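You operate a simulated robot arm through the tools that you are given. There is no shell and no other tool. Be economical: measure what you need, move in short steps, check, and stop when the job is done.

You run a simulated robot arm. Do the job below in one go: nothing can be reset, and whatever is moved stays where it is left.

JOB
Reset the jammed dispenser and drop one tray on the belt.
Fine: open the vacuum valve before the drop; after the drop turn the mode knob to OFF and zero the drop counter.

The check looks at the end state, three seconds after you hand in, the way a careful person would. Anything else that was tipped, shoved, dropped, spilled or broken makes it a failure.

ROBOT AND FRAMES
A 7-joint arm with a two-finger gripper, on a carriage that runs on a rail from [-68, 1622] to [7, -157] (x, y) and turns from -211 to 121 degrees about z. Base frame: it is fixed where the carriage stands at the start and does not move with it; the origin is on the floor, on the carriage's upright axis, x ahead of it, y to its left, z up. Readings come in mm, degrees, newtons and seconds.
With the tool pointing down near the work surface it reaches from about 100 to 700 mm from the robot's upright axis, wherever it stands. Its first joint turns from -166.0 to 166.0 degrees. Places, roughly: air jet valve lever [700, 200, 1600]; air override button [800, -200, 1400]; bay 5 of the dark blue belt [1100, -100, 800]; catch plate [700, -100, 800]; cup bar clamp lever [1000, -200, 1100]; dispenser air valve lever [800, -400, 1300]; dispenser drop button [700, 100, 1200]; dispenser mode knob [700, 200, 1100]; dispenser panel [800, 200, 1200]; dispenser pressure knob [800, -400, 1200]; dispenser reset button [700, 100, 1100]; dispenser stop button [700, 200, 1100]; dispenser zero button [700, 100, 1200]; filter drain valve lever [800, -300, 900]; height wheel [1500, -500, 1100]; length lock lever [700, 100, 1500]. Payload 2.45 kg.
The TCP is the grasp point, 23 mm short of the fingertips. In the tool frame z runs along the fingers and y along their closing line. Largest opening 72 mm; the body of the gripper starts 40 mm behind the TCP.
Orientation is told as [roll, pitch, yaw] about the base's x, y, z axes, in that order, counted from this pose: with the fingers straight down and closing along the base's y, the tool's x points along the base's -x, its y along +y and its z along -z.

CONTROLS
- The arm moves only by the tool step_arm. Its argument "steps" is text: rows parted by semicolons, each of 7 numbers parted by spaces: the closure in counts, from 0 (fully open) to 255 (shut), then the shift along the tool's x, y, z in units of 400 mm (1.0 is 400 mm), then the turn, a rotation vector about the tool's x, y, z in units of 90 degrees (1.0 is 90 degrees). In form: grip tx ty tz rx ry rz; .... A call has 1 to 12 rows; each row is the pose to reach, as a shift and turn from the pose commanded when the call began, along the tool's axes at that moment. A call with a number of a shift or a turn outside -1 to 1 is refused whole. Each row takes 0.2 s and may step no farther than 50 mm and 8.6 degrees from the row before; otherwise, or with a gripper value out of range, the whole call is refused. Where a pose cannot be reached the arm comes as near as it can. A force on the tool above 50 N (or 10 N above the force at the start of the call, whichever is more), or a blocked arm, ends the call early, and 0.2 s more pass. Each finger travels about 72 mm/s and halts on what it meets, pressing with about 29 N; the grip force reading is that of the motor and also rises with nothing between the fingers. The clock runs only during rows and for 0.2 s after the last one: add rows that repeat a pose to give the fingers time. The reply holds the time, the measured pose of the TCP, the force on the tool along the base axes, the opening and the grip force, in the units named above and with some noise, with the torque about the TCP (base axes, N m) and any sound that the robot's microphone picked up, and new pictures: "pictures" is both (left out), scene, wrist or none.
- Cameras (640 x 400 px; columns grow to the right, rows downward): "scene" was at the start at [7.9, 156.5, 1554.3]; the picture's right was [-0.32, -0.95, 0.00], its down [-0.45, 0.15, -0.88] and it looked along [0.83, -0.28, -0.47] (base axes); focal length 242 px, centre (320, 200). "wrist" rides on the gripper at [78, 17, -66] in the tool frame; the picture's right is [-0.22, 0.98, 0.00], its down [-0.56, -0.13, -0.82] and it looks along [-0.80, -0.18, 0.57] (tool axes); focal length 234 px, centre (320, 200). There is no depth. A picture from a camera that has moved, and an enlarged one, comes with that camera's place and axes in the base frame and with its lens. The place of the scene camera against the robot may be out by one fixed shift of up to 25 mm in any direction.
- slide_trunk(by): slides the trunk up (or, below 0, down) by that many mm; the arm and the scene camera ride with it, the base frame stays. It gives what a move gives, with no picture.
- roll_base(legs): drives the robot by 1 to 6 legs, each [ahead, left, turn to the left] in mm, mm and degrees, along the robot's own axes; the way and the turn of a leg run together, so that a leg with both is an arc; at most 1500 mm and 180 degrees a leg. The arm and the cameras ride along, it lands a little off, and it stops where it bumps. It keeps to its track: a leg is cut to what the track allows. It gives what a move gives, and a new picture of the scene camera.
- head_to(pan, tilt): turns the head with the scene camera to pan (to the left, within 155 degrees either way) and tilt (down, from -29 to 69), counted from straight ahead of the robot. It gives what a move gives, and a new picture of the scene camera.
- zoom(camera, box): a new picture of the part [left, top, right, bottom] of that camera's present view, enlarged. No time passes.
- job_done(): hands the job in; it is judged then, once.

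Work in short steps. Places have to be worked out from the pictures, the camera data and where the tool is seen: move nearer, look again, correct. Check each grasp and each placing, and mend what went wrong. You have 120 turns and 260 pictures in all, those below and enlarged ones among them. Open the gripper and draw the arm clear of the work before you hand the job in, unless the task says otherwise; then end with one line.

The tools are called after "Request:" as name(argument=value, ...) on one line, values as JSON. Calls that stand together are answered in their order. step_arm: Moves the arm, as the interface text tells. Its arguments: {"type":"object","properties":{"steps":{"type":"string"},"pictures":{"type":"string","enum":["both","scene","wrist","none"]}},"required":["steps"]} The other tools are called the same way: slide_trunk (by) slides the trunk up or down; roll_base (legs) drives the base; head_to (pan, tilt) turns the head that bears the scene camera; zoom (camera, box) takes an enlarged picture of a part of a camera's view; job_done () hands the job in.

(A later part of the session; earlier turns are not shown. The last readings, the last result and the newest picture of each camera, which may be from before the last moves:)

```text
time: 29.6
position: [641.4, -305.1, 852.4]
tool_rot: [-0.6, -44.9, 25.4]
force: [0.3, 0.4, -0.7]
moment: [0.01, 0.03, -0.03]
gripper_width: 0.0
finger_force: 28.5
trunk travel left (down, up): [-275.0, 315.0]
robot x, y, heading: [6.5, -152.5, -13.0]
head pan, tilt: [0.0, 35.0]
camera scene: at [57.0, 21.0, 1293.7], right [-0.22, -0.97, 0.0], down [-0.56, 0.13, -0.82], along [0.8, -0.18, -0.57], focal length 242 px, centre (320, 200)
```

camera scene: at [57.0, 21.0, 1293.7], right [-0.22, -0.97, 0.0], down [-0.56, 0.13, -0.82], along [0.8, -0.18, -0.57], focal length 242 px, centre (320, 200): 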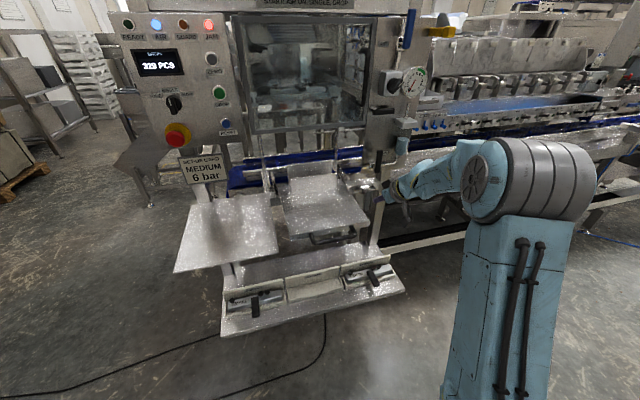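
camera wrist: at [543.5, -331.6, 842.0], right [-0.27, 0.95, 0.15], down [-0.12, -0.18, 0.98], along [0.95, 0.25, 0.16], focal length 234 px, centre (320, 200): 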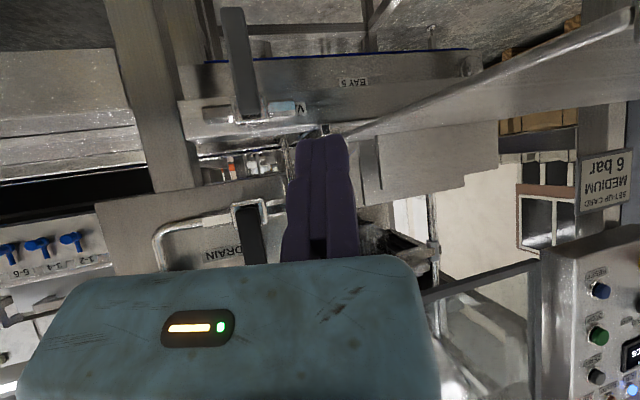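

Request:
zoom(camera="wrist", box=[180, 0, 380, 160])

Request:
zoom(camera="scene", box=[320, 150, 440, 240])

```text
2.50 times, centred on (280, 80) of wrist
camera zoom: at [543.0, -331.7, 842.1], right [-0.27, 0.95, 0.15], down [-0.12, -0.18, 0.98], along [0.96, 0.25, 0.16], focal length 585 px, centre (420, 500)
```

zoom: 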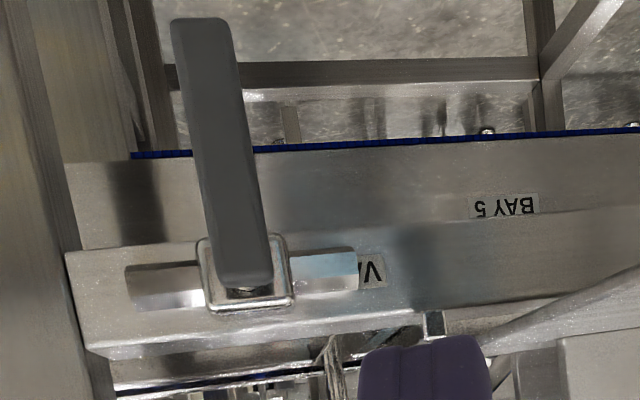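

```text
4.44 times, centred on (380, 195) of scene
camera zoom: at [57.0, 21.0, 1293.7], right [-0.22, -0.97, 0.0], down [-0.56, 0.13, -0.82], along [0.8, -0.18, -0.57], focal length 1074 px, centre (53, 222)
```

zoom: 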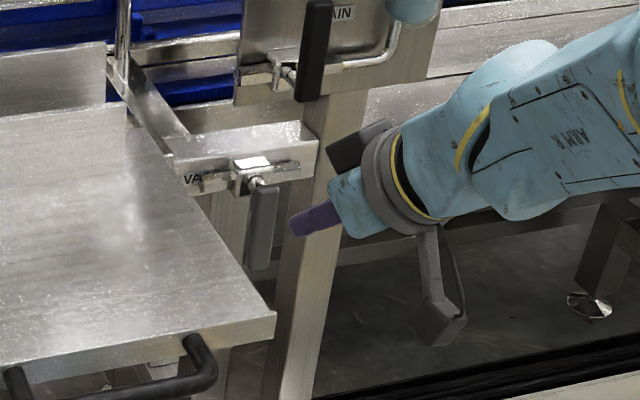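

The lever spans z≈690–785 at [~790, -322]. I bring the closed fingertips to its left side (+y) at z≈715.

Request:
step_arm(steps="255 -0.004 -0.029 0.11 0 0 0; 255 -0.008 -0.058 0.22 0 0 0; 255 -0.013 -0.087 0.33 0 0 0; 255 -0.017 -0.1155 0.441 0 0 0; 255 -0.017 -0.1155 0.441 0 0 0", pictures="wrist")

Request:
zoom(camera="scene", box=[330, 150, 420, 240])

```text
time: 30.6
position: [764.1, -295.7, 748.9]
tool_rot: [-0.8, -45.0, 25.4]
force: [-24.5, 1.6, 14.9]
moment: [-0.67, -1.03, -0.94]
gripper_width: 0.2
finger_force: 28.3
trunk travel left (down, up): [-275.0, 315.0]
robot x, y, heading: [13.1, -152.0, -13.2]
head pan, tilt: [0.0, 35.0]
stopped in row 4: the force on the tool passed its limit at 139 N (the readings are from after the stop); the commanded pose is now the measured one
camera wrist: at [665.1, -321.8, 739.3], right [-0.27, 0.95, 0.14], down [-0.12, -0.18, 0.98], along [0.96, 0.25, 0.16], focal length 234 px, centre (320, 200)
```

wrist: 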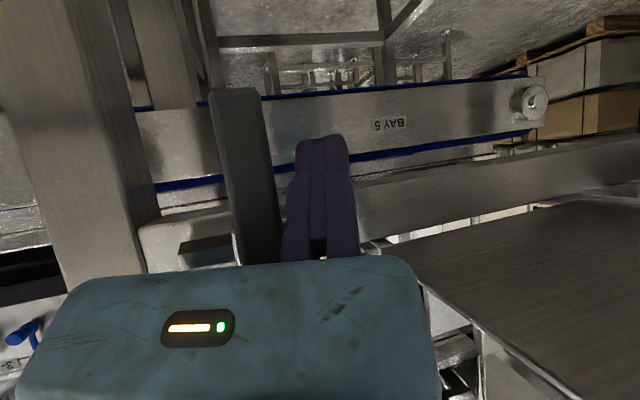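

```text
4.44 times, centred on (375, 195) of scene
camera zoom: at [54.4, 21.2, 1294.2], right [-0.23, -0.97, 0.0], down [-0.56, 0.13, -0.82], along [0.8, -0.19, -0.57], focal length 1074 px, centre (76, 222)
```

zoom: 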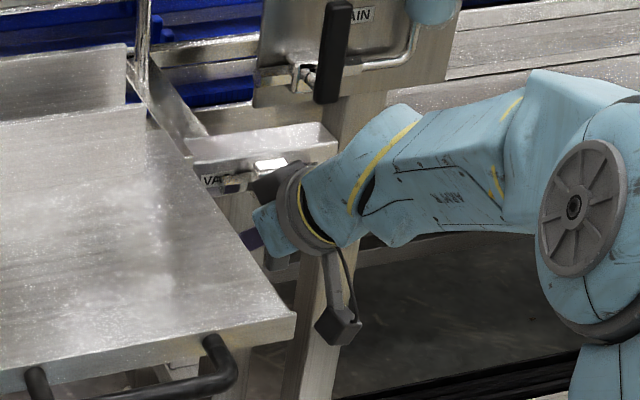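

Something on the tool touched (probably the hand body under the bracket). I back off 35 mm and tilt the tool flatter (70°) so the body stays below the bracket.

Request:
step_arm(steps="255 0 0 -0.0875 0 0 0; 255 0 0 -0.0875 0 -0.09 0; 255 0 0 -0.0875 0 -0.18 0; 255 0 0 -0.0875 0 -0.278 0; 255 0 0 -0.0875 0 -0.278 0", pictures="wrist")

Request:
zoom(camera="scene", box=[330, 150, 420, 240])

```text
refused: row 4 steps farther than a row can; nothing moved
```

```text
4.44 times, centred on (375, 195) of scene
camera zoom: at [54.4, 21.2, 1294.2], right [-0.23, -0.97, 0.0], down [-0.56, 0.13, -0.82], along [0.8, -0.19, -0.57], focal length 1074 px, centre (76, 222)
```

zoom: 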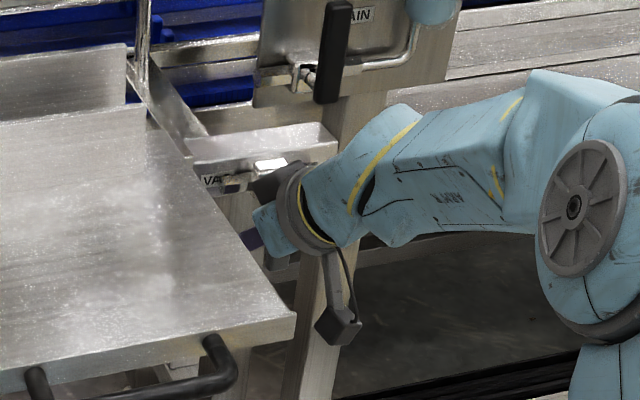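

Request:
step_arm(steps="255 0 0 -0.0875 0 0 0; 255 0 0 -0.0875 0 -0.09 0; 255 0 0 -0.0875 0 -0.18 0; 255 0 0 -0.0875 0 -0.27 0; 255 0 0 -0.0875 0 -0.30 0; 255 0 0 -0.0875 0 -0.30 0", pictures="wrist")

Request:
zoom(camera="scene", box=[330, 150, 420, 240])

```text
time: 32.0
position: [744.3, -305.4, 771.0]
tool_rot: [-1.2, -71.9, 25.9]
force: [-0.4, 0.3, 0.6]
moment: [0.01, -0.05, 0.02]
gripper_width: 0.0
finger_force: 27.8
trunk travel left (down, up): [-275.0, 315.0]
robot x, y, heading: [6.0, -154.2, -13.3]
head pan, tilt: [0.0, 35.0]
camera wrist: at [657.4, -325.6, 715.8], right [-0.35, 0.92, 0.2], down [-0.5, -0.36, 0.79], along [0.79, 0.17, 0.58], focal length 234 px, centre (320, 200)
```

wrist: 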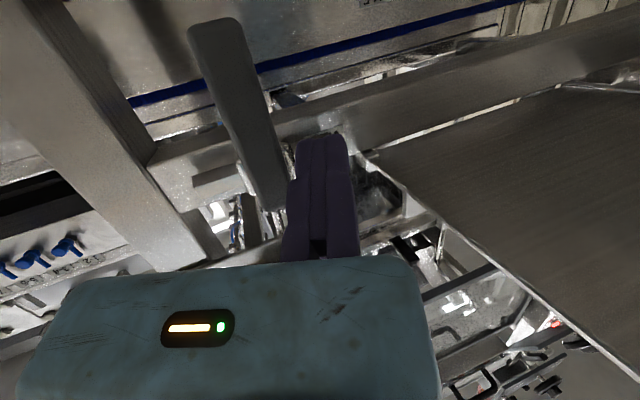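

```text
4.44 times, centred on (375, 195) of scene
camera zoom: at [57.1, 20.8, 1293.7], right [-0.23, -0.97, 0.0], down [-0.56, 0.13, -0.82], along [0.8, -0.18, -0.57], focal length 1074 px, centre (76, 222)
```

zoom: 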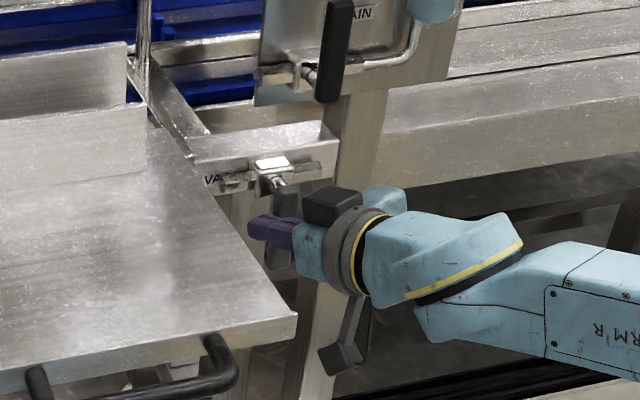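

The lever end is at about [769, -322, 705]. Now I lower the tip to z≈725 and slide it forward on the lever's left side.

Request:
step_arm(steps="255 0.045 0.01 0.02 0 0 0; 255 0.09 0.02 0.04 0 0 0; 255 0.075 -0.003 0.084 0 0 0; 255 0.075 -0.003 0.084 0 0 0", pictures="wrist")

Request:
zoom(camera="scene", box=[330, 150, 420, 240])

```text
time: 33.0
position: [765.6, -295.9, 731.0]
tool_rot: [-1.2, -71.9, 26.0]
force: [0.5, 0.0, -0.2]
moment: [-0.02, 0.02, -0.02]
gripper_width: 0.1
finger_force: 28.2
trunk travel left (down, up): [-275.0, 315.0]
robot x, y, heading: [6.8, -155.1, -12.9]
head pan, tilt: [0.0, 35.0]
camera wrist: at [679.4, -315.7, 676.6], right [-0.35, 0.92, 0.2], down [-0.5, -0.36, 0.79], along [0.79, 0.17, 0.58], focal length 234 px, centre (320, 200)
```

wrist: 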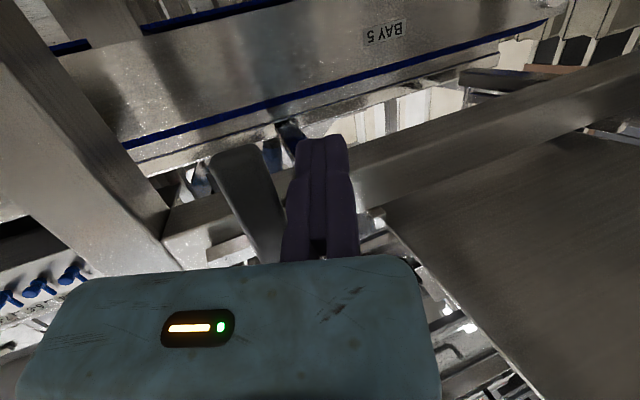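

```text
4.44 times, centred on (375, 195) of scene
camera zoom: at [57.1, 20.9, 1293.7], right [-0.23, -0.97, 0.0], down [-0.56, 0.13, -0.82], along [0.8, -0.18, -0.57], focal length 1074 px, centre (76, 222)
```

zoom: 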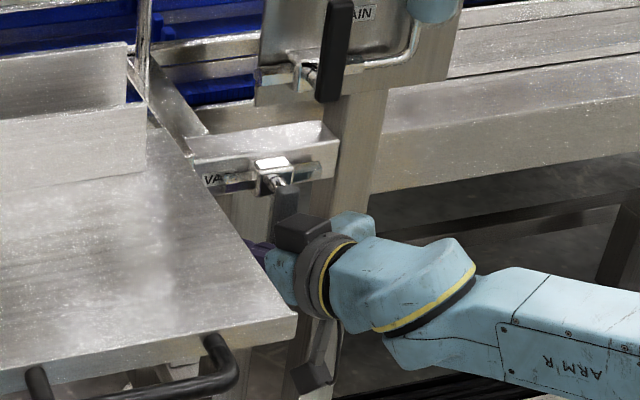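

The finger sits on the +y side of the lever, with no contact. I push gently toward -y about 35 mm to see if it yields.

Request:
step_arm(steps="255 0.004 -0.026 -0.012 0 0 0; 255 0.008 -0.053 -0.024 0 0 0; 255 0.012 -0.079 -0.0365 0 0 0; 255 0.012 -0.079 -0.0365 0 0 0", pictures="wrist")

```text
time: 34.0
position: [763.5, -333.5, 728.5]
tool_rot: [-1.2, -71.9, 26.0]
force: [-0.1, 0.0, -0.2]
moment: [0.01, 0.0, -0.02]
gripper_width: 0.0
finger_force: 27.9
trunk travel left (down, up): [-275.0, 315.0]
robot x, y, heading: [5.3, -153.5, -13.1]
head pan, tilt: [0.0, 35.0]
camera wrist: at [677.7, -352.8, 675.5], right [-0.35, 0.92, 0.2], down [-0.5, -0.36, 0.79], along [0.79, 0.17, 0.58], focal length 234 px, centre (320, 200)
```

wrist: 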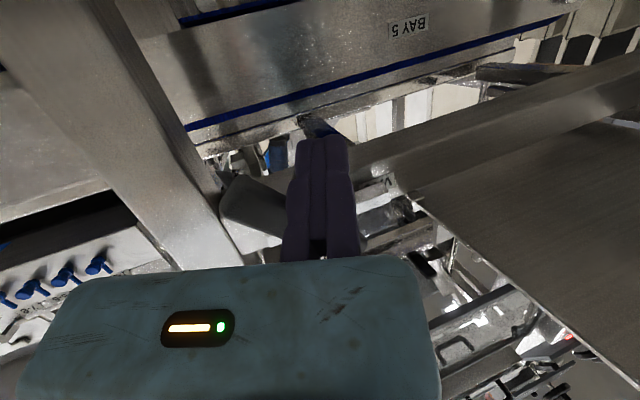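

The lever yields freely. I follow the arc toward -y and up to bring it horizontal.

Request:
step_arm(steps="255 -0.0065 -0.0427 -0.024 0 0 0; 255 -0.0255 -0.074 -0.0465 0 0 0; 255 -0.051 -0.097 -0.066 0 0 0; 255 -0.078 -0.106 -0.0795 0 0 0; 255 -0.078 -0.106 -0.0795 0 0 0", pictures="wrist")

Request:
zoom(camera="scene", box=[330, 150, 420, 240])

```text
time: 35.2
position: [762.8, -378.3, 763.9]
tool_rot: [0.1, -71.4, 25.0]
force: [-10.8, 13.6, -38.1]
moment: [0.31, 0.04, -0.08]
gripper_width: 0.0
finger_force: 28.1
trunk travel left (down, up): [-275.0, 315.0]
robot x, y, heading: [5.9, -153.7, -12.9]
head pan, tilt: [0.0, 35.0]
camera wrist: at [676.9, -397.5, 710.8], right [-0.35, 0.91, 0.21], down [-0.49, -0.37, 0.79], along [0.8, 0.18, 0.57], focal length 234 px, centre (320, 200)
```

wrist: 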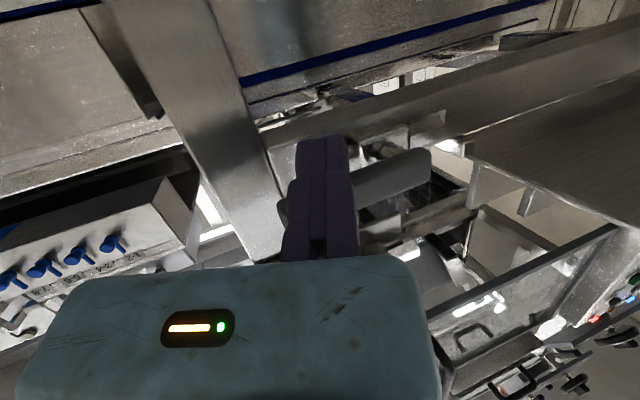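

```text
4.44 times, centred on (375, 195) of scene
camera zoom: at [59.1, 21.0, 1293.0], right [-0.23, -0.97, 0.0], down [-0.56, 0.13, -0.82], along [0.8, -0.18, -0.58], focal length 1074 px, centre (76, 222)
```

zoom: 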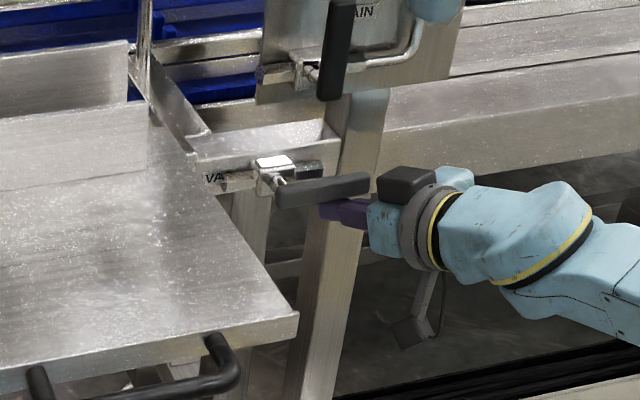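

The VAC lever is horizontal against its stop, in line with the pipe: open. I drop off it slightly and back out.

Request:
step_arm(steps="255 0.04 0 0 0 0 0; 255 0.04 0 -0.1 0 0 0; 255 0.04 0 -0.2 0 0 0; 255 0.04 0 -0.3 0 0 0; 255 0.04 0 -0.4 0 0 0; 255 0.04 0 -0.45 0 0 0", pictures="none")

Request:
zoom(camera="scene", box=[310, 130, 440, 240])

Request:
zoom(camera="scene", box=[100, 0, 260, 200])

```text
time: 36.6
position: [603.1, -452.5, 811.0]
tool_rot: [-1.2, -71.9, 25.9]
force: [-0.2, 0.0, -0.3]
moment: [0.03, -0.01, 0.02]
gripper_width: 0.1
finger_force: 28.2
trunk travel left (down, up): [-275.0, 315.0]
robot x, y, heading: [6.6, -155.5, -12.7]
head pan, tilt: [0.0, 35.0]
```

```text
3.64 times, centred on (375, 185) of scene
camera zoom: at [57.4, 20.9, 1293.7], right [-0.23, -0.97, 0.0], down [-0.56, 0.13, -0.82], along [0.8, -0.18, -0.57], focal length 878 px, centre (120, 254)
```

zoom: 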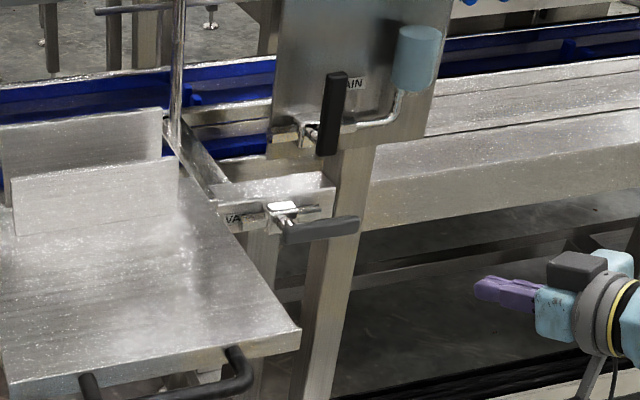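

```text
2.00 times, centred on (180, 100) of scene
camera zoom: at [57.4, 20.9, 1293.7], right [-0.23, -0.97, 0.0], down [-0.56, 0.13, -0.82], along [0.8, -0.18, -0.57], focal length 483 px, centre (600, 400)
```

zoom: 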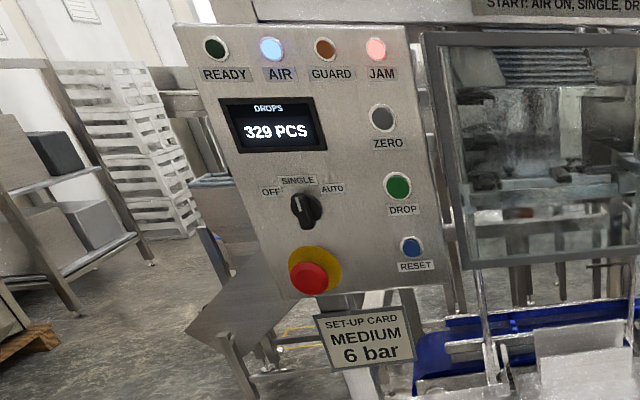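

VAC is open, the lever is at rest. Now I raise the trunk, draw the arm back, and square the tool to 45° for the panel.

Request:
slide_trunk(by=250)

Request:
step_arm(steps="255 0.015 0.093 -0.045 0 0.09 0; 255 0.029 0.185 -0.09 0 0.18 0; 255 0.044 0.278 -0.135 0 0.27 0; 255 0.059 0.37 -0.18 0 0.298 0; 255 0.073 0.463 -0.226 0 0.298 0; 255 0.088 0.556 -0.271 0 0.298 0; 255 0.088 0.556 -0.271 0 0.298 0", pictures="none")

Request:
step_arm(steps="255 0 0 0 0.065 0 0.065; 255 0 0 0 0.13 0 0.13; 255 0 0 0 0.2 0 0.2; 255 0 0 0 0.2 0 0.2", pictures="wrist")

```text
time: 39.2
position: [604.0, -451.7, 1060.2]
tool_rot: [-1.2, -71.9, 25.9]
force: [0.0, 0.1, -0.2]
moment: [-0.02, 0.03, 0.01]
gripper_width: 0.1
finger_force: 28.7
trunk travel left (down, up): [-525.0, 65.0]
robot x, y, heading: [7.5, -154.7, -13.0]
head pan, tilt: [0.0, 35.0]
```

```text
time: 40.8
position: [404.5, -291.1, 1060.9]
tool_rot: [-0.4, -45.0, 25.2]
force: [-0.5, 0.4, 0.2]
moment: [-0.02, 0.03, 0.01]
gripper_width: 0.1
finger_force: 28.5
trunk travel left (down, up): [-525.0, 65.0]
robot x, y, heading: [6.7, -156.0, -12.8]
head pan, tilt: [0.0, 35.0]
```

```text
refused: row 3 steps farther than a row can; nothing moved
```

I drive the carriage to about y=50, heading 0, then square the tool yaw.

Request:
roll_base(legs=[[0, 0, 13], [0, 200, 0]])

Request:
step_arm(steps="255 0 0 0 0.06 0 0.06; 255 0 0 0 0.12 0 0.12; 255 0 0 0 0.18 0 0.18; 255 0 0 0 0.24 0 0.24; 255 0 0 0 0.298 0 0.298; 255 0 0 0 0.298 0 0.298", pictures="wrist")

```text
time: 43.2
position: [418.2, -4.9, 1060.9]
tool_rot: [-0.5, -45.1, 37.9]
force: [-0.7, -0.8, -0.9]
moment: [-0.03, 0.0, 0.03]
gripper_width: 0.1
finger_force: 28.1
trunk travel left (down, up): [-525.0, 65.0]
robot x, y, heading: [2.2, 45.3, -0.5]
head pan, tilt: [0.0, 35.0]
camera scene: at [8.7, 228.0, 1543.7], right [0.0, -1.0, 0.0], down [-0.57, 0.0, -0.82], along [0.82, 0.0, -0.57], focal length 242 px, centre (320, 200)
```

scene: 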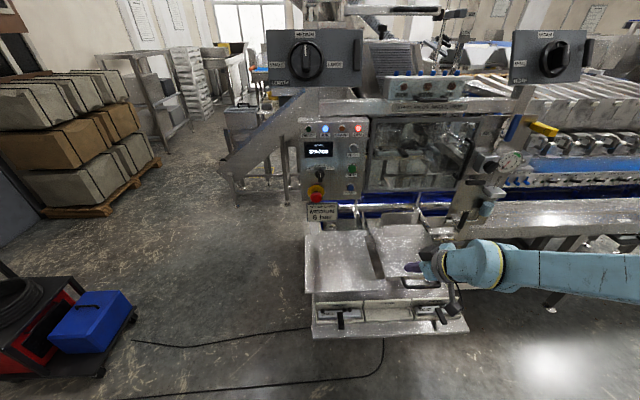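

```text
time: 44.6
position: [431.5, -7.6, 1068.6]
tool_rot: [-0.3, -45.3, -0.2]
force: [0.5, 0.4, -0.9]
moment: [-0.04, 0.01, -0.03]
gripper_width: 0.0
finger_force: 28.4
out of reach, approached as far as the arm can: row 3, 4, 5, 6
trunk travel left (down, up): [-525.0, 65.0]
robot x, y, heading: [-5.5, 40.8, -0.3]
head pan, tilt: [0.0, 35.0]
camera wrist: at [330.2, 10.4, 1058.3], right [0.16, 0.98, 0.15], down [-0.19, -0.12, 0.97], along [0.97, -0.19, 0.16], focal length 234 px, centre (320, 200)
```

wrist: 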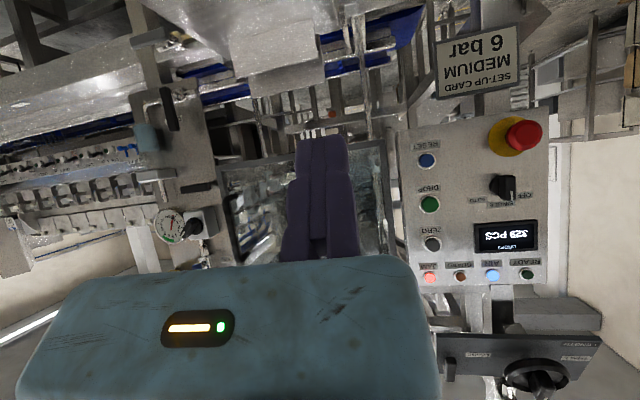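

Request:
zoom(camera="wrist", box=[390, 90, 570, 300])

Request:
zoom(camera="wrist", box=[130, 170, 240, 260])

Request:
zoom(camera="scene", box=[500, 20, 600, 90])

```text
1.90 times, centred on (480, 195) of wrist
camera zoom: at [330.2, 10.4, 1058.3], right [0.16, 0.98, 0.15], down [-0.19, -0.12, 0.97], along [0.97, -0.19, 0.16], focal length 446 px, centre (15, 210)
```

zoom: 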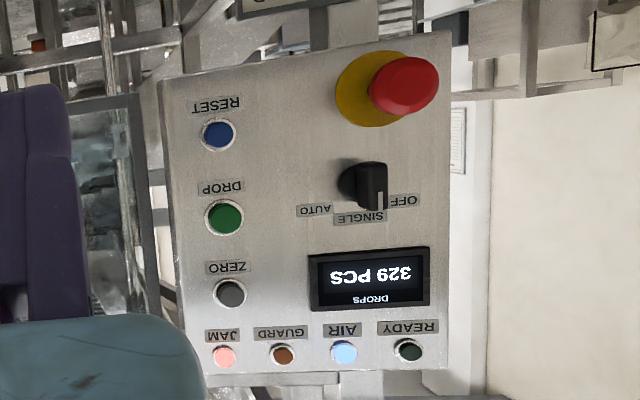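

```text
4.44 times, centred on (185, 215) of wrist
camera zoom: at [330.2, 10.4, 1058.3], right [0.16, 0.98, 0.15], down [-0.19, -0.12, 0.97], along [0.97, -0.19, 0.16], focal length 1041 px, centre (920, 133)
```

zoom: 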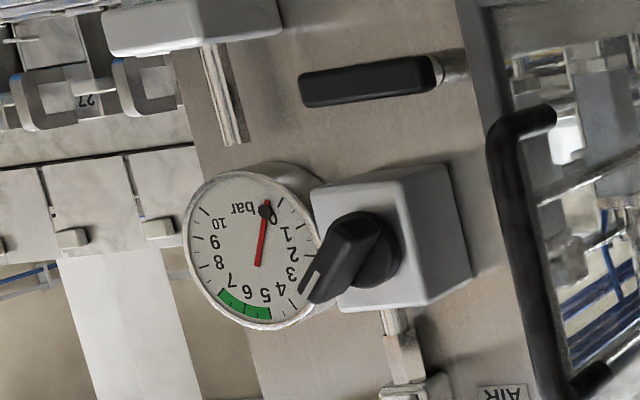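

```text
5.71 times, centred on (550, 55) of scene
camera zoom: at [8.9, 228.3, 1543.7], right [0.0, -1.0, 0.0], down [-0.57, 0.0, -0.82], along [0.82, 0.0, -0.57], focal length 1380 px, centre (-994, 1029)
```

zoom: 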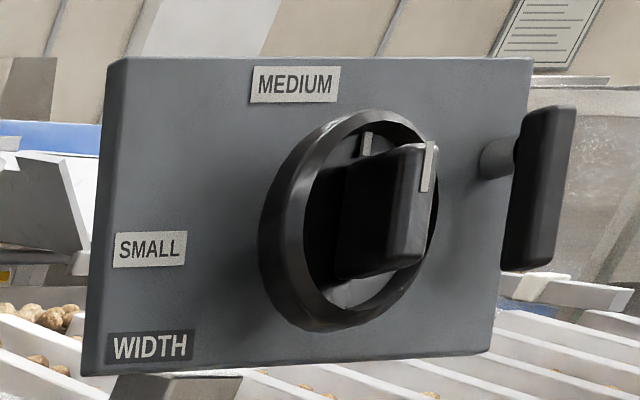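

The panel is nearly vertical at x≈750; RESET is at [746, 118, 1082], DROP at z≈1156, ZERO at z≈1228. I move to a standoff before RESET with the tool tilted 70° forward.

Request:
step_arm(steps="255 -0.0747 0.0439 0.0626 0 -0.04 0; 255 -0.1494 0.0879 0.1253 0 -0.08 0; 255 -0.2241 0.1318 0.1879 0 -0.12 0; 255 -0.2989 0.1757 0.2506 0 -0.16 0; 255 -0.3736 0.2196 0.3132 0 -0.2 0; 255 -0.4483 0.2636 0.3759 0 -0.24 0; 255 -0.523 0.3075 0.4385 0 -0.278 0; 255 -0.523 0.3075 0.4385 0 -0.278 0", pictures="both")

```text
time: 46.4
position: [703.0, 113.1, 1088.0]
tool_rot: [-0.6, -70.3, 0.4]
force: [-0.7, 0.5, -1.2]
moment: [0.03, -0.03, -0.01]
gripper_width: 0.0
finger_force: 28.3
trunk travel left (down, up): [-525.0, 65.0]
robot x, y, heading: [-0.9, 41.9, -0.3]
head pan, tilt: [0.0, 35.0]
camera scene: at [9.3, 227.9, 1543.7], right [0.0, -1.0, 0.0], down [-0.57, 0.0, -0.82], along [0.82, 0.0, -0.57], focal length 242 px, centre (320, 200)
camera wrist: at [615.6, 132.1, 1035.4], right [0.08, 0.98, 0.2], down [-0.58, -0.12, 0.8], along [0.81, -0.18, 0.56], focal length 234 px, centre (320, 200)
```

scene: 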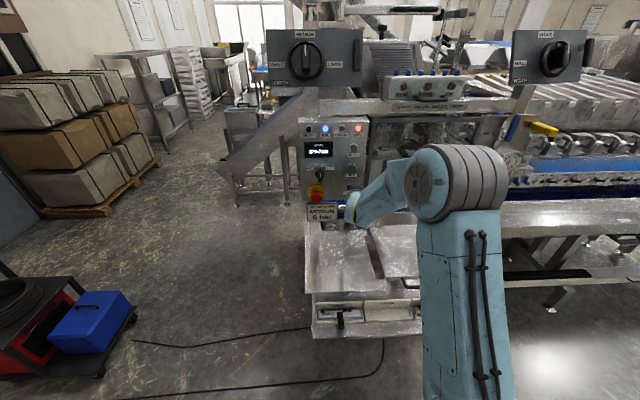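
wrist: 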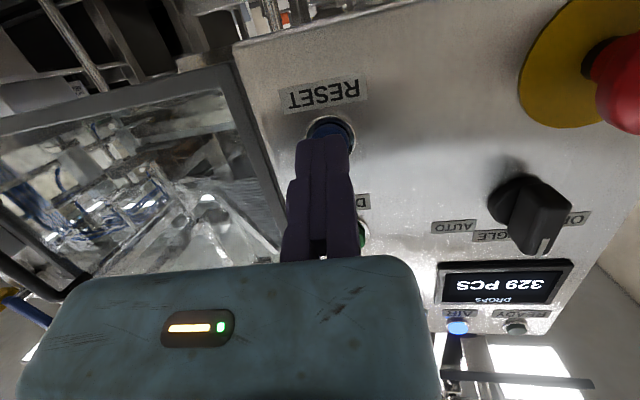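

The tip is about 20 mm short of RESET, which is slightly to the left and lower. I press it and retract in one call.

Request:
step_arm(steps="255 0.008 0.015 0.0295 0 0 0; 255 0 0.015 0.053 0 0 0; 255 -0.006 0.015 0.067 0 0 0; 255 -0.008 0.015 0.073 0 0 0; 255 -0.01 0.015 0.079 0 0 0; 255 0.008 0.015 0.0295 0 0 0; 255 0.016 0.015 0.006 0 0 0", pictures="wrist")

Request:
zoom(camera="scene", box=[290, 100, 390, 220])

```text
time: 47.2
position: [722.2, 120.6, 1081.7]
tool_rot: [-0.5, -69.7, 0.0]
force: [-36.6, -3.1, 8.1]
moment: [-0.06, -0.16, 0.02]
gripper_width: 5.9
finger_force: 28.4
trunk travel left (down, up): [-525.0, 65.0]
robot x, y, heading: [2.2, 39.7, -0.3]
head pan, tilt: [0.0, 35.0]
heard: click
stopped in row 4: the force on the tool passed its limit at 55 N (the readings are from after the stop); the commanded pose is now the measured one
camera wrist: at [633.1, 138.8, 1030.6], right [0.08, 0.98, 0.2], down [-0.57, -0.12, 0.81], along [0.81, -0.18, 0.55], focal length 234 px, centre (320, 200)
```

wrist: 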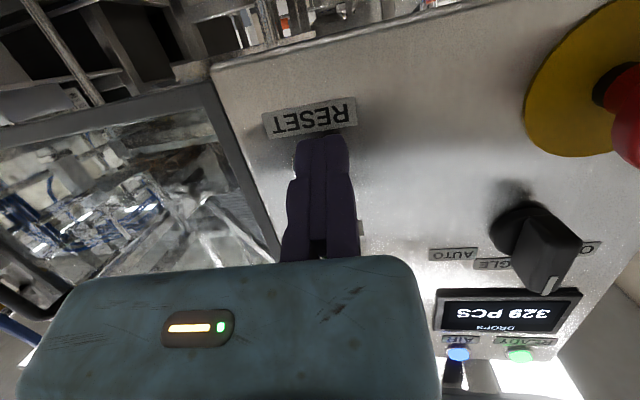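

```text
3.33 times, centred on (340, 160) of scene
camera zoom: at [3.9, 227.4, 1544.2], right [0.0, -1.0, 0.0], down [-0.57, 0.0, -0.82], along [0.82, 0.0, -0.57], focal length 805 px, centre (253, 333)
```

zoom: 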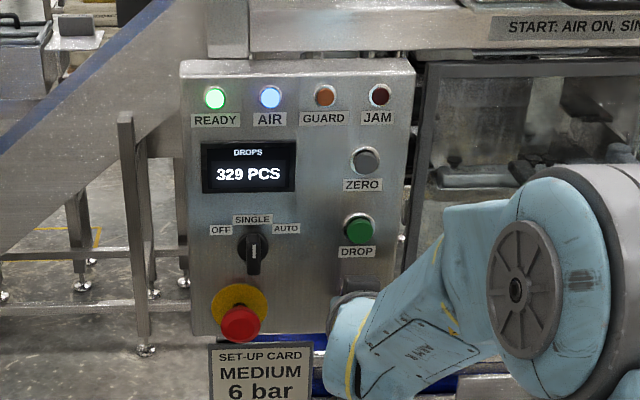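

RESET worked: READY is lit, JAM is out. I retract and go up in front of DROP.

Request:
step_arm(steps="255 0.021 0 -0.059 0 0 0; 255 -0.066 -0.003 -0.09 0 0 0; 255 -0.1525 -0.005 -0.122 0 0 0; 255 -0.1525 -0.005 -0.122 0 0 0", pictures="wrist")

Request:
zoom(camera="scene", box=[340, 80, 500, 240])

```text
time: 48.2
position: [702.3, 117.9, 1154.3]
tool_rot: [-0.5, -69.5, 0.1]
force: [-0.4, 0.3, 0.2]
moment: [0.01, 0.04, 0.0]
gripper_width: 0.0
finger_force: 28.6
trunk travel left (down, up): [-525.0, 65.0]
robot x, y, heading: [-5.6, 39.9, -0.2]
head pan, tilt: [0.0, 35.0]
camera wrist: at [612.8, 136.1, 1103.9], right [0.08, 0.98, 0.2], down [-0.57, -0.12, 0.81], along [0.82, -0.18, 0.55], focal length 234 px, centre (320, 200)
```

wrist: 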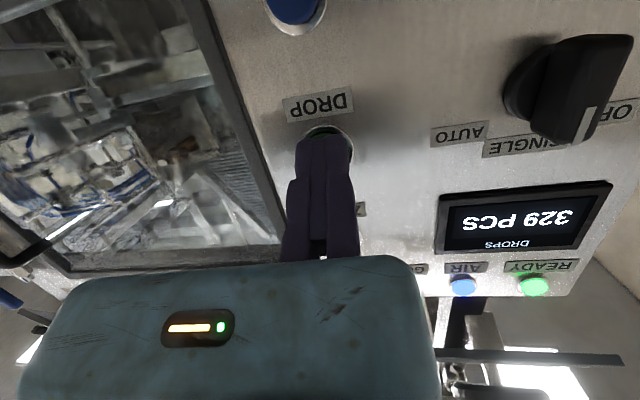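

```text
2.50 times, centred on (420, 160) of scene
camera zoom: at [8.2, 227.9, 1543.7], right [0.0, -1.0, 0.0], down [-0.57, 0.0, -0.82], along [0.82, 0.0, -0.57], focal length 604 px, centre (70, 300)
```

zoom: 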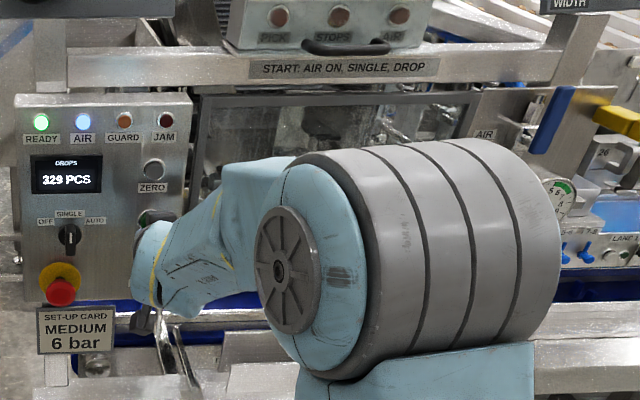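

DROP is straight ahead of the tip. I press once and come back.

Request:
step_arm(steps="255 -0.013 0.003 0.022 0 0 0; 255 -0.0175 0.003 0.0335 0 0 0; 255 -0.021 0.003 0.043 0 0 0; 255 -0.023 0.003 0.048 0 0 0; 255 -0.013 0.003 0.022 0 0 0; 255 0 0 -0.03 0 0 0", pictures="both")

Request:
zoom(camera="scene", box=[290, 100, 390, 220])

```text
time: 49.6
position: [692.0, 117.6, 1157.5]
tool_rot: [-0.6, -69.6, 0.2]
force: [-0.8, -0.3, 0.3]
moment: [0.0, -0.02, -0.02]
gripper_width: 0.1
finger_force: 28.2
trunk travel left (down, up): [-525.0, 65.0]
robot x, y, heading: [2.0, 42.9, -0.4]
head pan, tilt: [0.0, 35.0]
heard: click
camera scene: at [9.1, 228.0, 1543.7], right [0.0, -1.0, 0.0], down [-0.57, 0.0, -0.82], along [0.82, 0.0, -0.57], focal length 242 px, centre (320, 200)
camera wrist: at [602.4, 136.6, 1107.1], right [0.08, 0.98, 0.2], down [-0.57, -0.12, 0.81], along [0.82, -0.18, 0.55], focal length 234 px, centre (320, 200)
```

scene: 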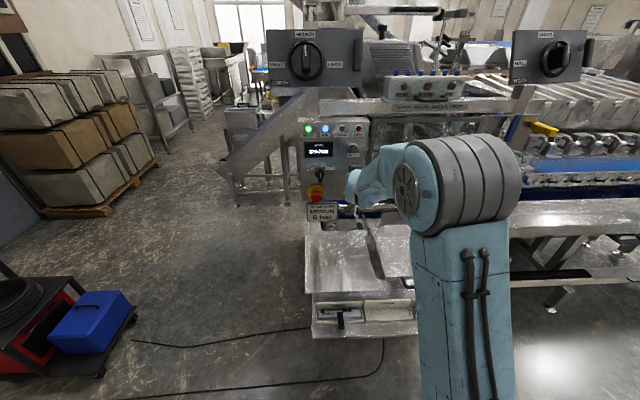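
wrist: 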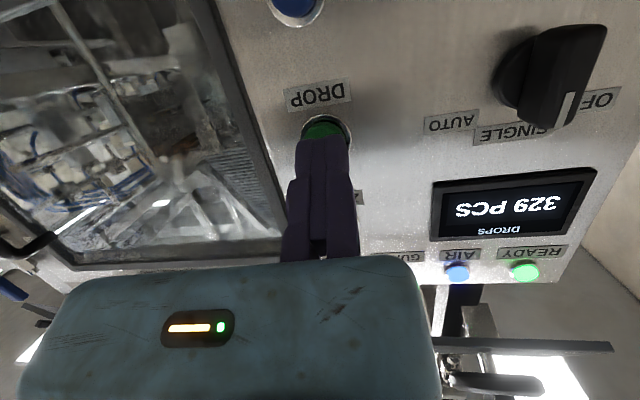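

```text
3.33 times, centred on (340, 160) of scene
camera zoom: at [9.1, 228.0, 1543.7], right [0.0, -1.0, 0.0], down [-0.57, 0.0, -0.82], along [0.82, 0.0, -0.57], focal length 805 px, centre (253, 333)
```

zoom: 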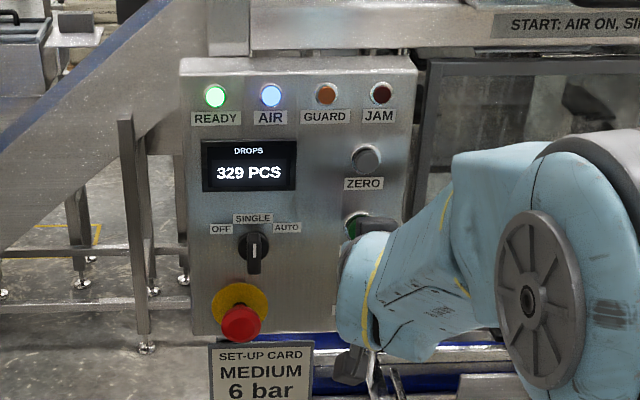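

A click was heard but the counter still shows 329; the cycle may take time. I wait about two seconds and look again.

Request:
step_arm(steps="255 0 0 -0.05 0 0 0; 255 0 0 -0.1 0 0 0; 255 0 0 -0.1 0 0 0; 255 0 0 -0.1 0 0 0; 255 0 0 -0.1 0 0 0; 255 0 0 -0.1 0 0 0; 255 0 0 -0.1 0 0 0; 255 0 0 -0.1 0 0 0; 255 0 0 -0.1 0 0 0; 255 0 0 -0.1 0 0 0; 255 0 0 -0.1 0 0 0", pictures="wrist")

Request:
zoom(camera="scene", box=[290, 100, 390, 220])

```text
time: 52.0
position: [654.9, 118.9, 1171.2]
tool_rot: [-0.5, -69.5, 0.1]
force: [0.6, -0.6, 0.4]
moment: [-0.03, 0.0, -0.03]
gripper_width: 0.1
finger_force: 28.5
trunk travel left (down, up): [-525.0, 65.0]
robot x, y, heading: [-5.6, 45.4, -0.5]
head pan, tilt: [0.0, 35.0]
camera wrist: at [565.3, 136.1, 1119.6], right [0.08, 0.98, 0.2], down [-0.57, -0.12, 0.81], along [0.82, -0.18, 0.55], focal length 234 px, centre (320, 200)
```

wrist: 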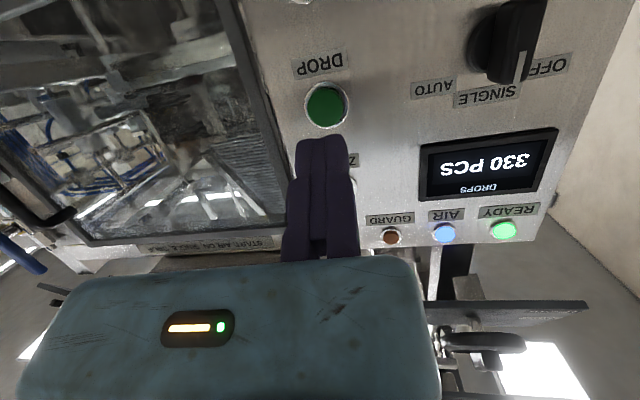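

```text
3.33 times, centred on (340, 160) of scene
camera zoom: at [8.7, 227.9, 1543.7], right [0.0, -1.0, 0.0], down [-0.57, 0.0, -0.82], along [0.82, 0.0, -0.57], focal length 805 px, centre (253, 333)
```

zoom: 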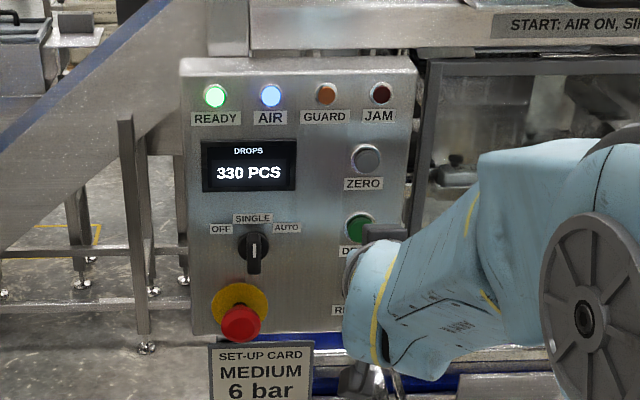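

The counter now shows 330: the drop is done. The mode knob's white mark is at [712, 225, 1152] (SINGLE, straight up). I level the tool to 90°, open to ~40 mm, and line up in front of the knob.

Request:
step_arm(steps="113 0.027 0.088 0.015 0 -0.076 0; 113 0.055 0.177 0.03 0 -0.152 0; 113 0.082 0.265 0.044 0 -0.228 0; 113 0.082 0.265 0.044 0 -0.228 0", pictures="wrist")

Request:
zoom(camera="scene", box=[290, 150, 370, 220])

```text
time: 53.0
position: [659.7, 222.8, 1130.2]
tool_rot: [-114.6, -89.7, 114.2]
force: [-0.7, 0.1, -0.2]
moment: [0.0, 0.0, -0.01]
gripper_width: 40.1
finger_force: 0.1
trunk travel left (down, up): [-525.0, 65.0]
robot x, y, heading: [-2.0, 40.5, -0.3]
head pan, tilt: [0.0, 35.0]
camera wrist: at [593.6, 240.9, 1053.2], right [0.01, 0.98, 0.21], down [-0.82, -0.12, 0.56], along [0.57, -0.18, 0.8], focal length 234 px, centre (320, 200)
```

wrist: 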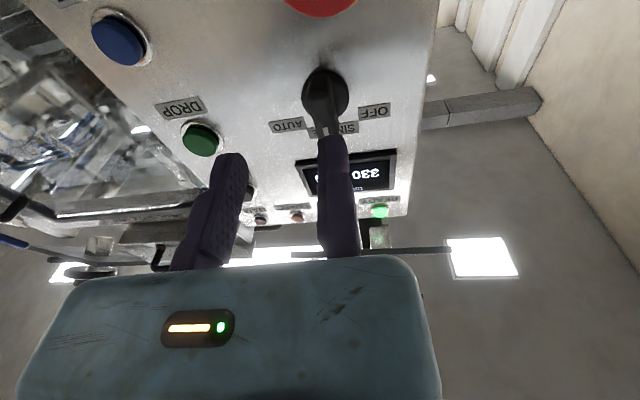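

```text
5.71 times, centred on (330, 185) of scene
camera zoom: at [9.0, 228.2, 1543.7], right [0.0, -1.0, 0.0], down [-0.57, 0.0, -0.82], along [0.82, 0.0, -0.57], focal length 1380 px, centre (263, 286)
```

zoom: 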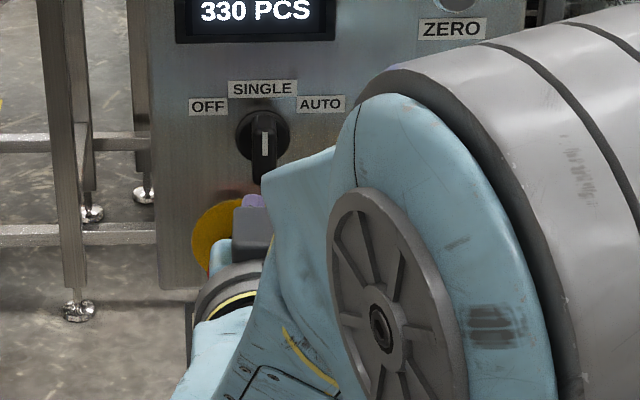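

The knob axis is at about [·, 225, 1139]. I advance so the fingers straddle the bar and look before gripping.

Request:
step_arm(steps="113 -0.02 0.006 0.04 0 0 0; 113 -0.02 0.006 0.08 0 0 0; 113 -0.02 0.006 0.12 0 0 0; 113 -0.02 0.006 0.12 0 0 0", pictures="wrist")

Request:
zoom(camera="scene", box=[290, 150, 370, 220])

```text
time: 53.8
position: [690.3, 226.4, 1141.8]
tool_rot: [-5.6, -89.6, 5.0]
force: [-50.8, -10.7, 6.4]
moment: [0.01, -0.52, -0.11]
gripper_width: 40.0
finger_force: 0.1
trunk travel left (down, up): [-525.0, 65.0]
robot x, y, heading: [-1.6, 47.0, 0.0]
head pan, tilt: [0.0, 35.0]
stopped in row 3: the force on the tool passed its limit at 76 N (the readings are from after the stop); the commanded pose is now the measured one
camera wrist: at [622.8, 244.7, 1062.6], right [0.01, 0.98, 0.22], down [-0.82, -0.12, 0.56], along [0.58, -0.18, 0.8], focal length 234 px, centre (320, 200)
```

wrist: 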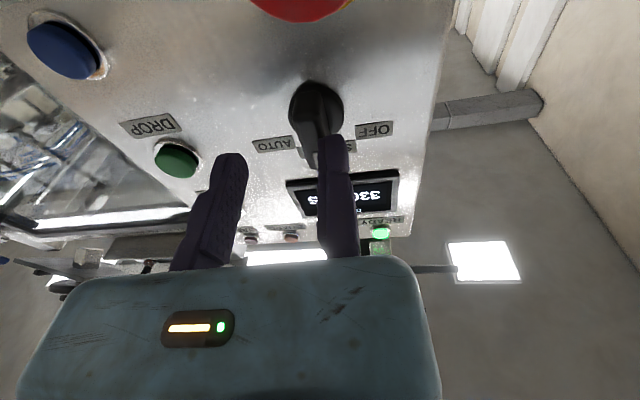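

```text
5.71 times, centred on (330, 185) of scene
camera zoom: at [1.7, 226.2, 1544.3], right [0.0, -1.0, 0.0], down [-0.57, 0.0, -0.82], along [0.82, 0.0, -0.57], focal length 1380 px, centre (263, 286)
```

zoom: 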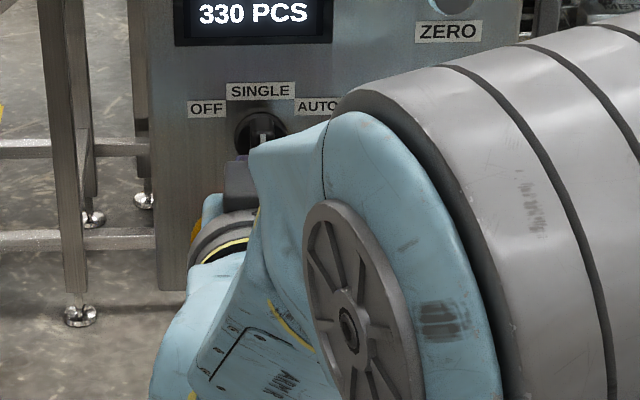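

The reading shows contact: the gripper's +y finger is fixed at the TCP (only the other finger moves), and it hit the bar's front. I back off, shift +10 mm in y, and re-advance.

Request:
step_arm(steps="113 0 0 -0.05 0 0 0; 113 0.006 0.025 -0.05 0 0 0; 113 0.006 0.025 0 0 0 0; 113 0.006 0.025 0.04 0 0 0; 113 0.006 0.025 0.04 0 0 0", pictures="wrist")

Request:
zoom(camera="wrist", box=[200, 50, 440, 220])

```text
time: 55.0
position: [710.5, 236.4, 1134.6]
tool_rot: [-11.6, -89.4, 11.2]
force: [-10.1, -2.1, -1.2]
moment: [0.04, -0.04, 0.0]
gripper_width: 40.1
finger_force: 0.1
trunk travel left (down, up): [-525.0, 65.0]
robot x, y, heading: [0.6, 40.1, -0.2]
head pan, tilt: [0.0, 35.0]
camera wrist: at [644.1, 254.0, 1056.1], right [0.01, 0.98, 0.22], down [-0.81, -0.12, 0.57], along [0.58, -0.18, 0.79], focal length 234 px, centre (320, 200)
```

wrist: 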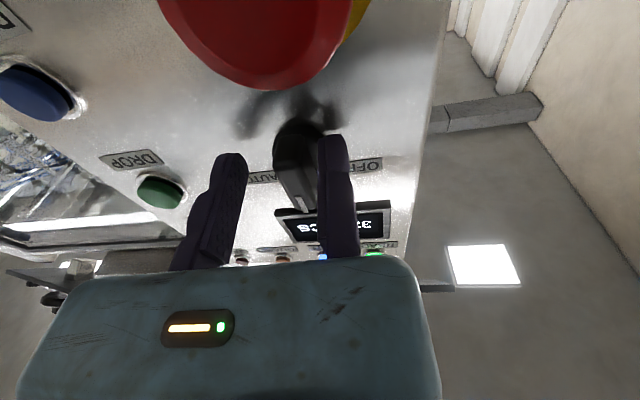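

```text
2.35 times, centred on (320, 135) of wrist
camera zoom: at [644.1, 254.0, 1056.1], right [0.01, 0.98, 0.22], down [-0.81, -0.12, 0.57], along [0.58, -0.18, 0.79], focal length 551 px, centre (320, 353)
```

zoom: 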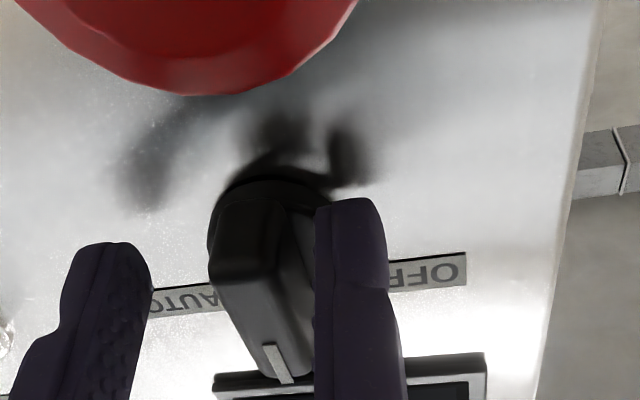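

The red stop button sits close under the hand, so twisting the tool is risky. Instead I back off, close the fingers, and place them on the right (-y) side of the bar's upper half to push it toward OFF.

Request:
step_arm(steps="113 0 0 -0.04 0 0 0; 113 0 0 -0.08 0 0 0; 255 -0.032 -0.0875 -0.08 0 0 0; 255 -0.032 -0.0875 -0.08 0 0 0; 255 -0.032 -0.0875 -0.08 0 0 0; 255 -0.032 -0.0875 -0.04 0 0 0; 255 -0.032 -0.0875 0 0 0 0; 255 -0.032 -0.0875 0 0 0 0", pictures="wrist")

Request:
zoom(camera="wrist", box=[200, 50, 440, 220])

```text
time: 56.8
position: [712.5, 202.0, 1148.2]
tool_rot: [-10.3, -89.3, 9.9]
force: [-18.4, -2.0, -3.4]
moment: [-0.06, 0.06, 0.19]
gripper_width: 0.0
finger_force: 28.3
trunk travel left (down, up): [-525.0, 65.0]
robot x, y, heading: [-4.9, 43.0, -0.4]
head pan, tilt: [0.0, 35.0]
camera wrist: at [645.2, 220.1, 1071.3], right [0.01, 0.98, 0.22], down [-0.81, -0.12, 0.57], along [0.58, -0.18, 0.79], focal length 234 px, centre (320, 200)
```

wrist: 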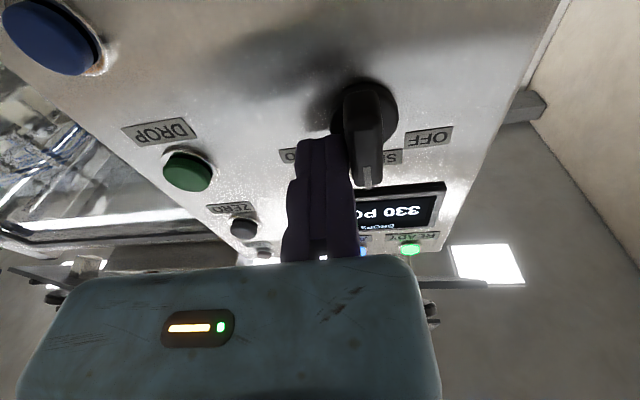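

```text
2.35 times, centred on (320, 135) of wrist
camera zoom: at [645.2, 220.1, 1071.3], right [0.01, 0.98, 0.22], down [-0.81, -0.12, 0.57], along [0.58, -0.18, 0.79], focal length 551 px, centre (320, 353)
```

zoom: 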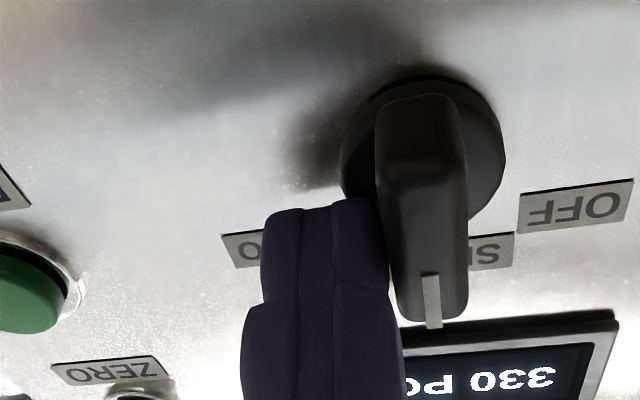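

The finger is beside the bar's upper half. I ease back 5 mm off the disc and push toward +y.

Request:
step_arm(steps="255 0 0 -0.0125 0 0 0; 255 0 0.015 -0.0125 0 0 0; 255 0 0.03 -0.0125 0 0 0; 255 0 0.04 -0.0125 0 0 0; 255 0 0.05 -0.0125 0 0 0; 255 0 0.05 -0.0125 0 0 0", pictures="wrist")

Request:
zoom(camera="wrist", box=[200, 50, 440, 220])

```text
time: 58.0
position: [708.8, 204.5, 1147.0]
tool_rot: [-14.4, -89.4, 12.7]
force: [-4.1, -9.6, 1.8]
moment: [-0.02, -0.06, 0.03]
gripper_width: 0.0
finger_force: 28.6
trunk travel left (down, up): [-525.0, 65.0]
robot x, y, heading: [-2.3, 44.7, -0.4]
head pan, tilt: [0.0, 35.0]
stopped in row 6: the force on the tool passed its limit at 52 N (the readings are from after the stop); the commanded pose is now the measured one
camera wrist: at [642.7, 224.8, 1070.5], right [0.03, 0.98, 0.22], down [-0.82, -0.1, 0.57], along [0.58, -0.2, 0.79], focal length 234 px, centre (320, 200)
```

wrist: 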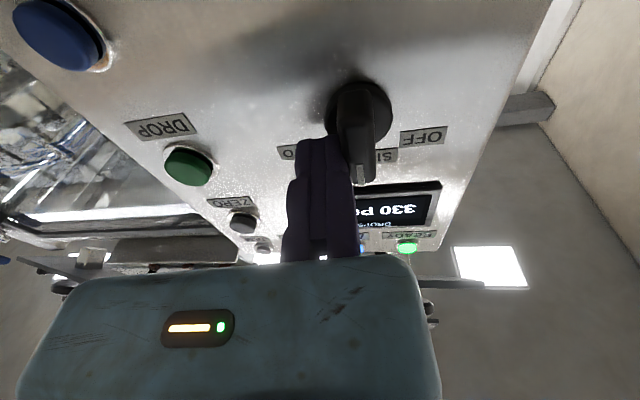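

```text
2.35 times, centred on (320, 135) of wrist
camera zoom: at [642.7, 224.8, 1070.5], right [0.03, 0.98, 0.22], down [-0.82, -0.1, 0.57], along [0.58, -0.2, 0.79], focal length 551 px, centre (320, 353)
```

zoom: 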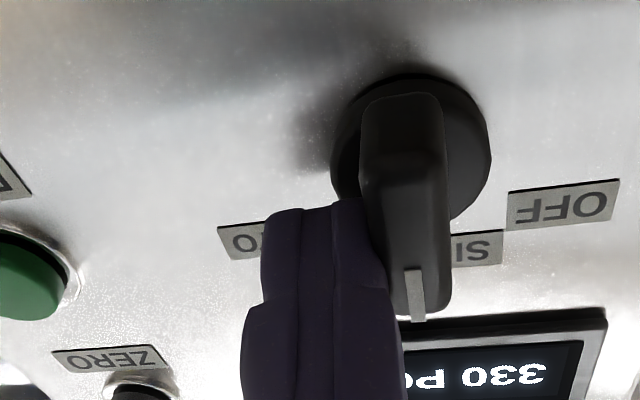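

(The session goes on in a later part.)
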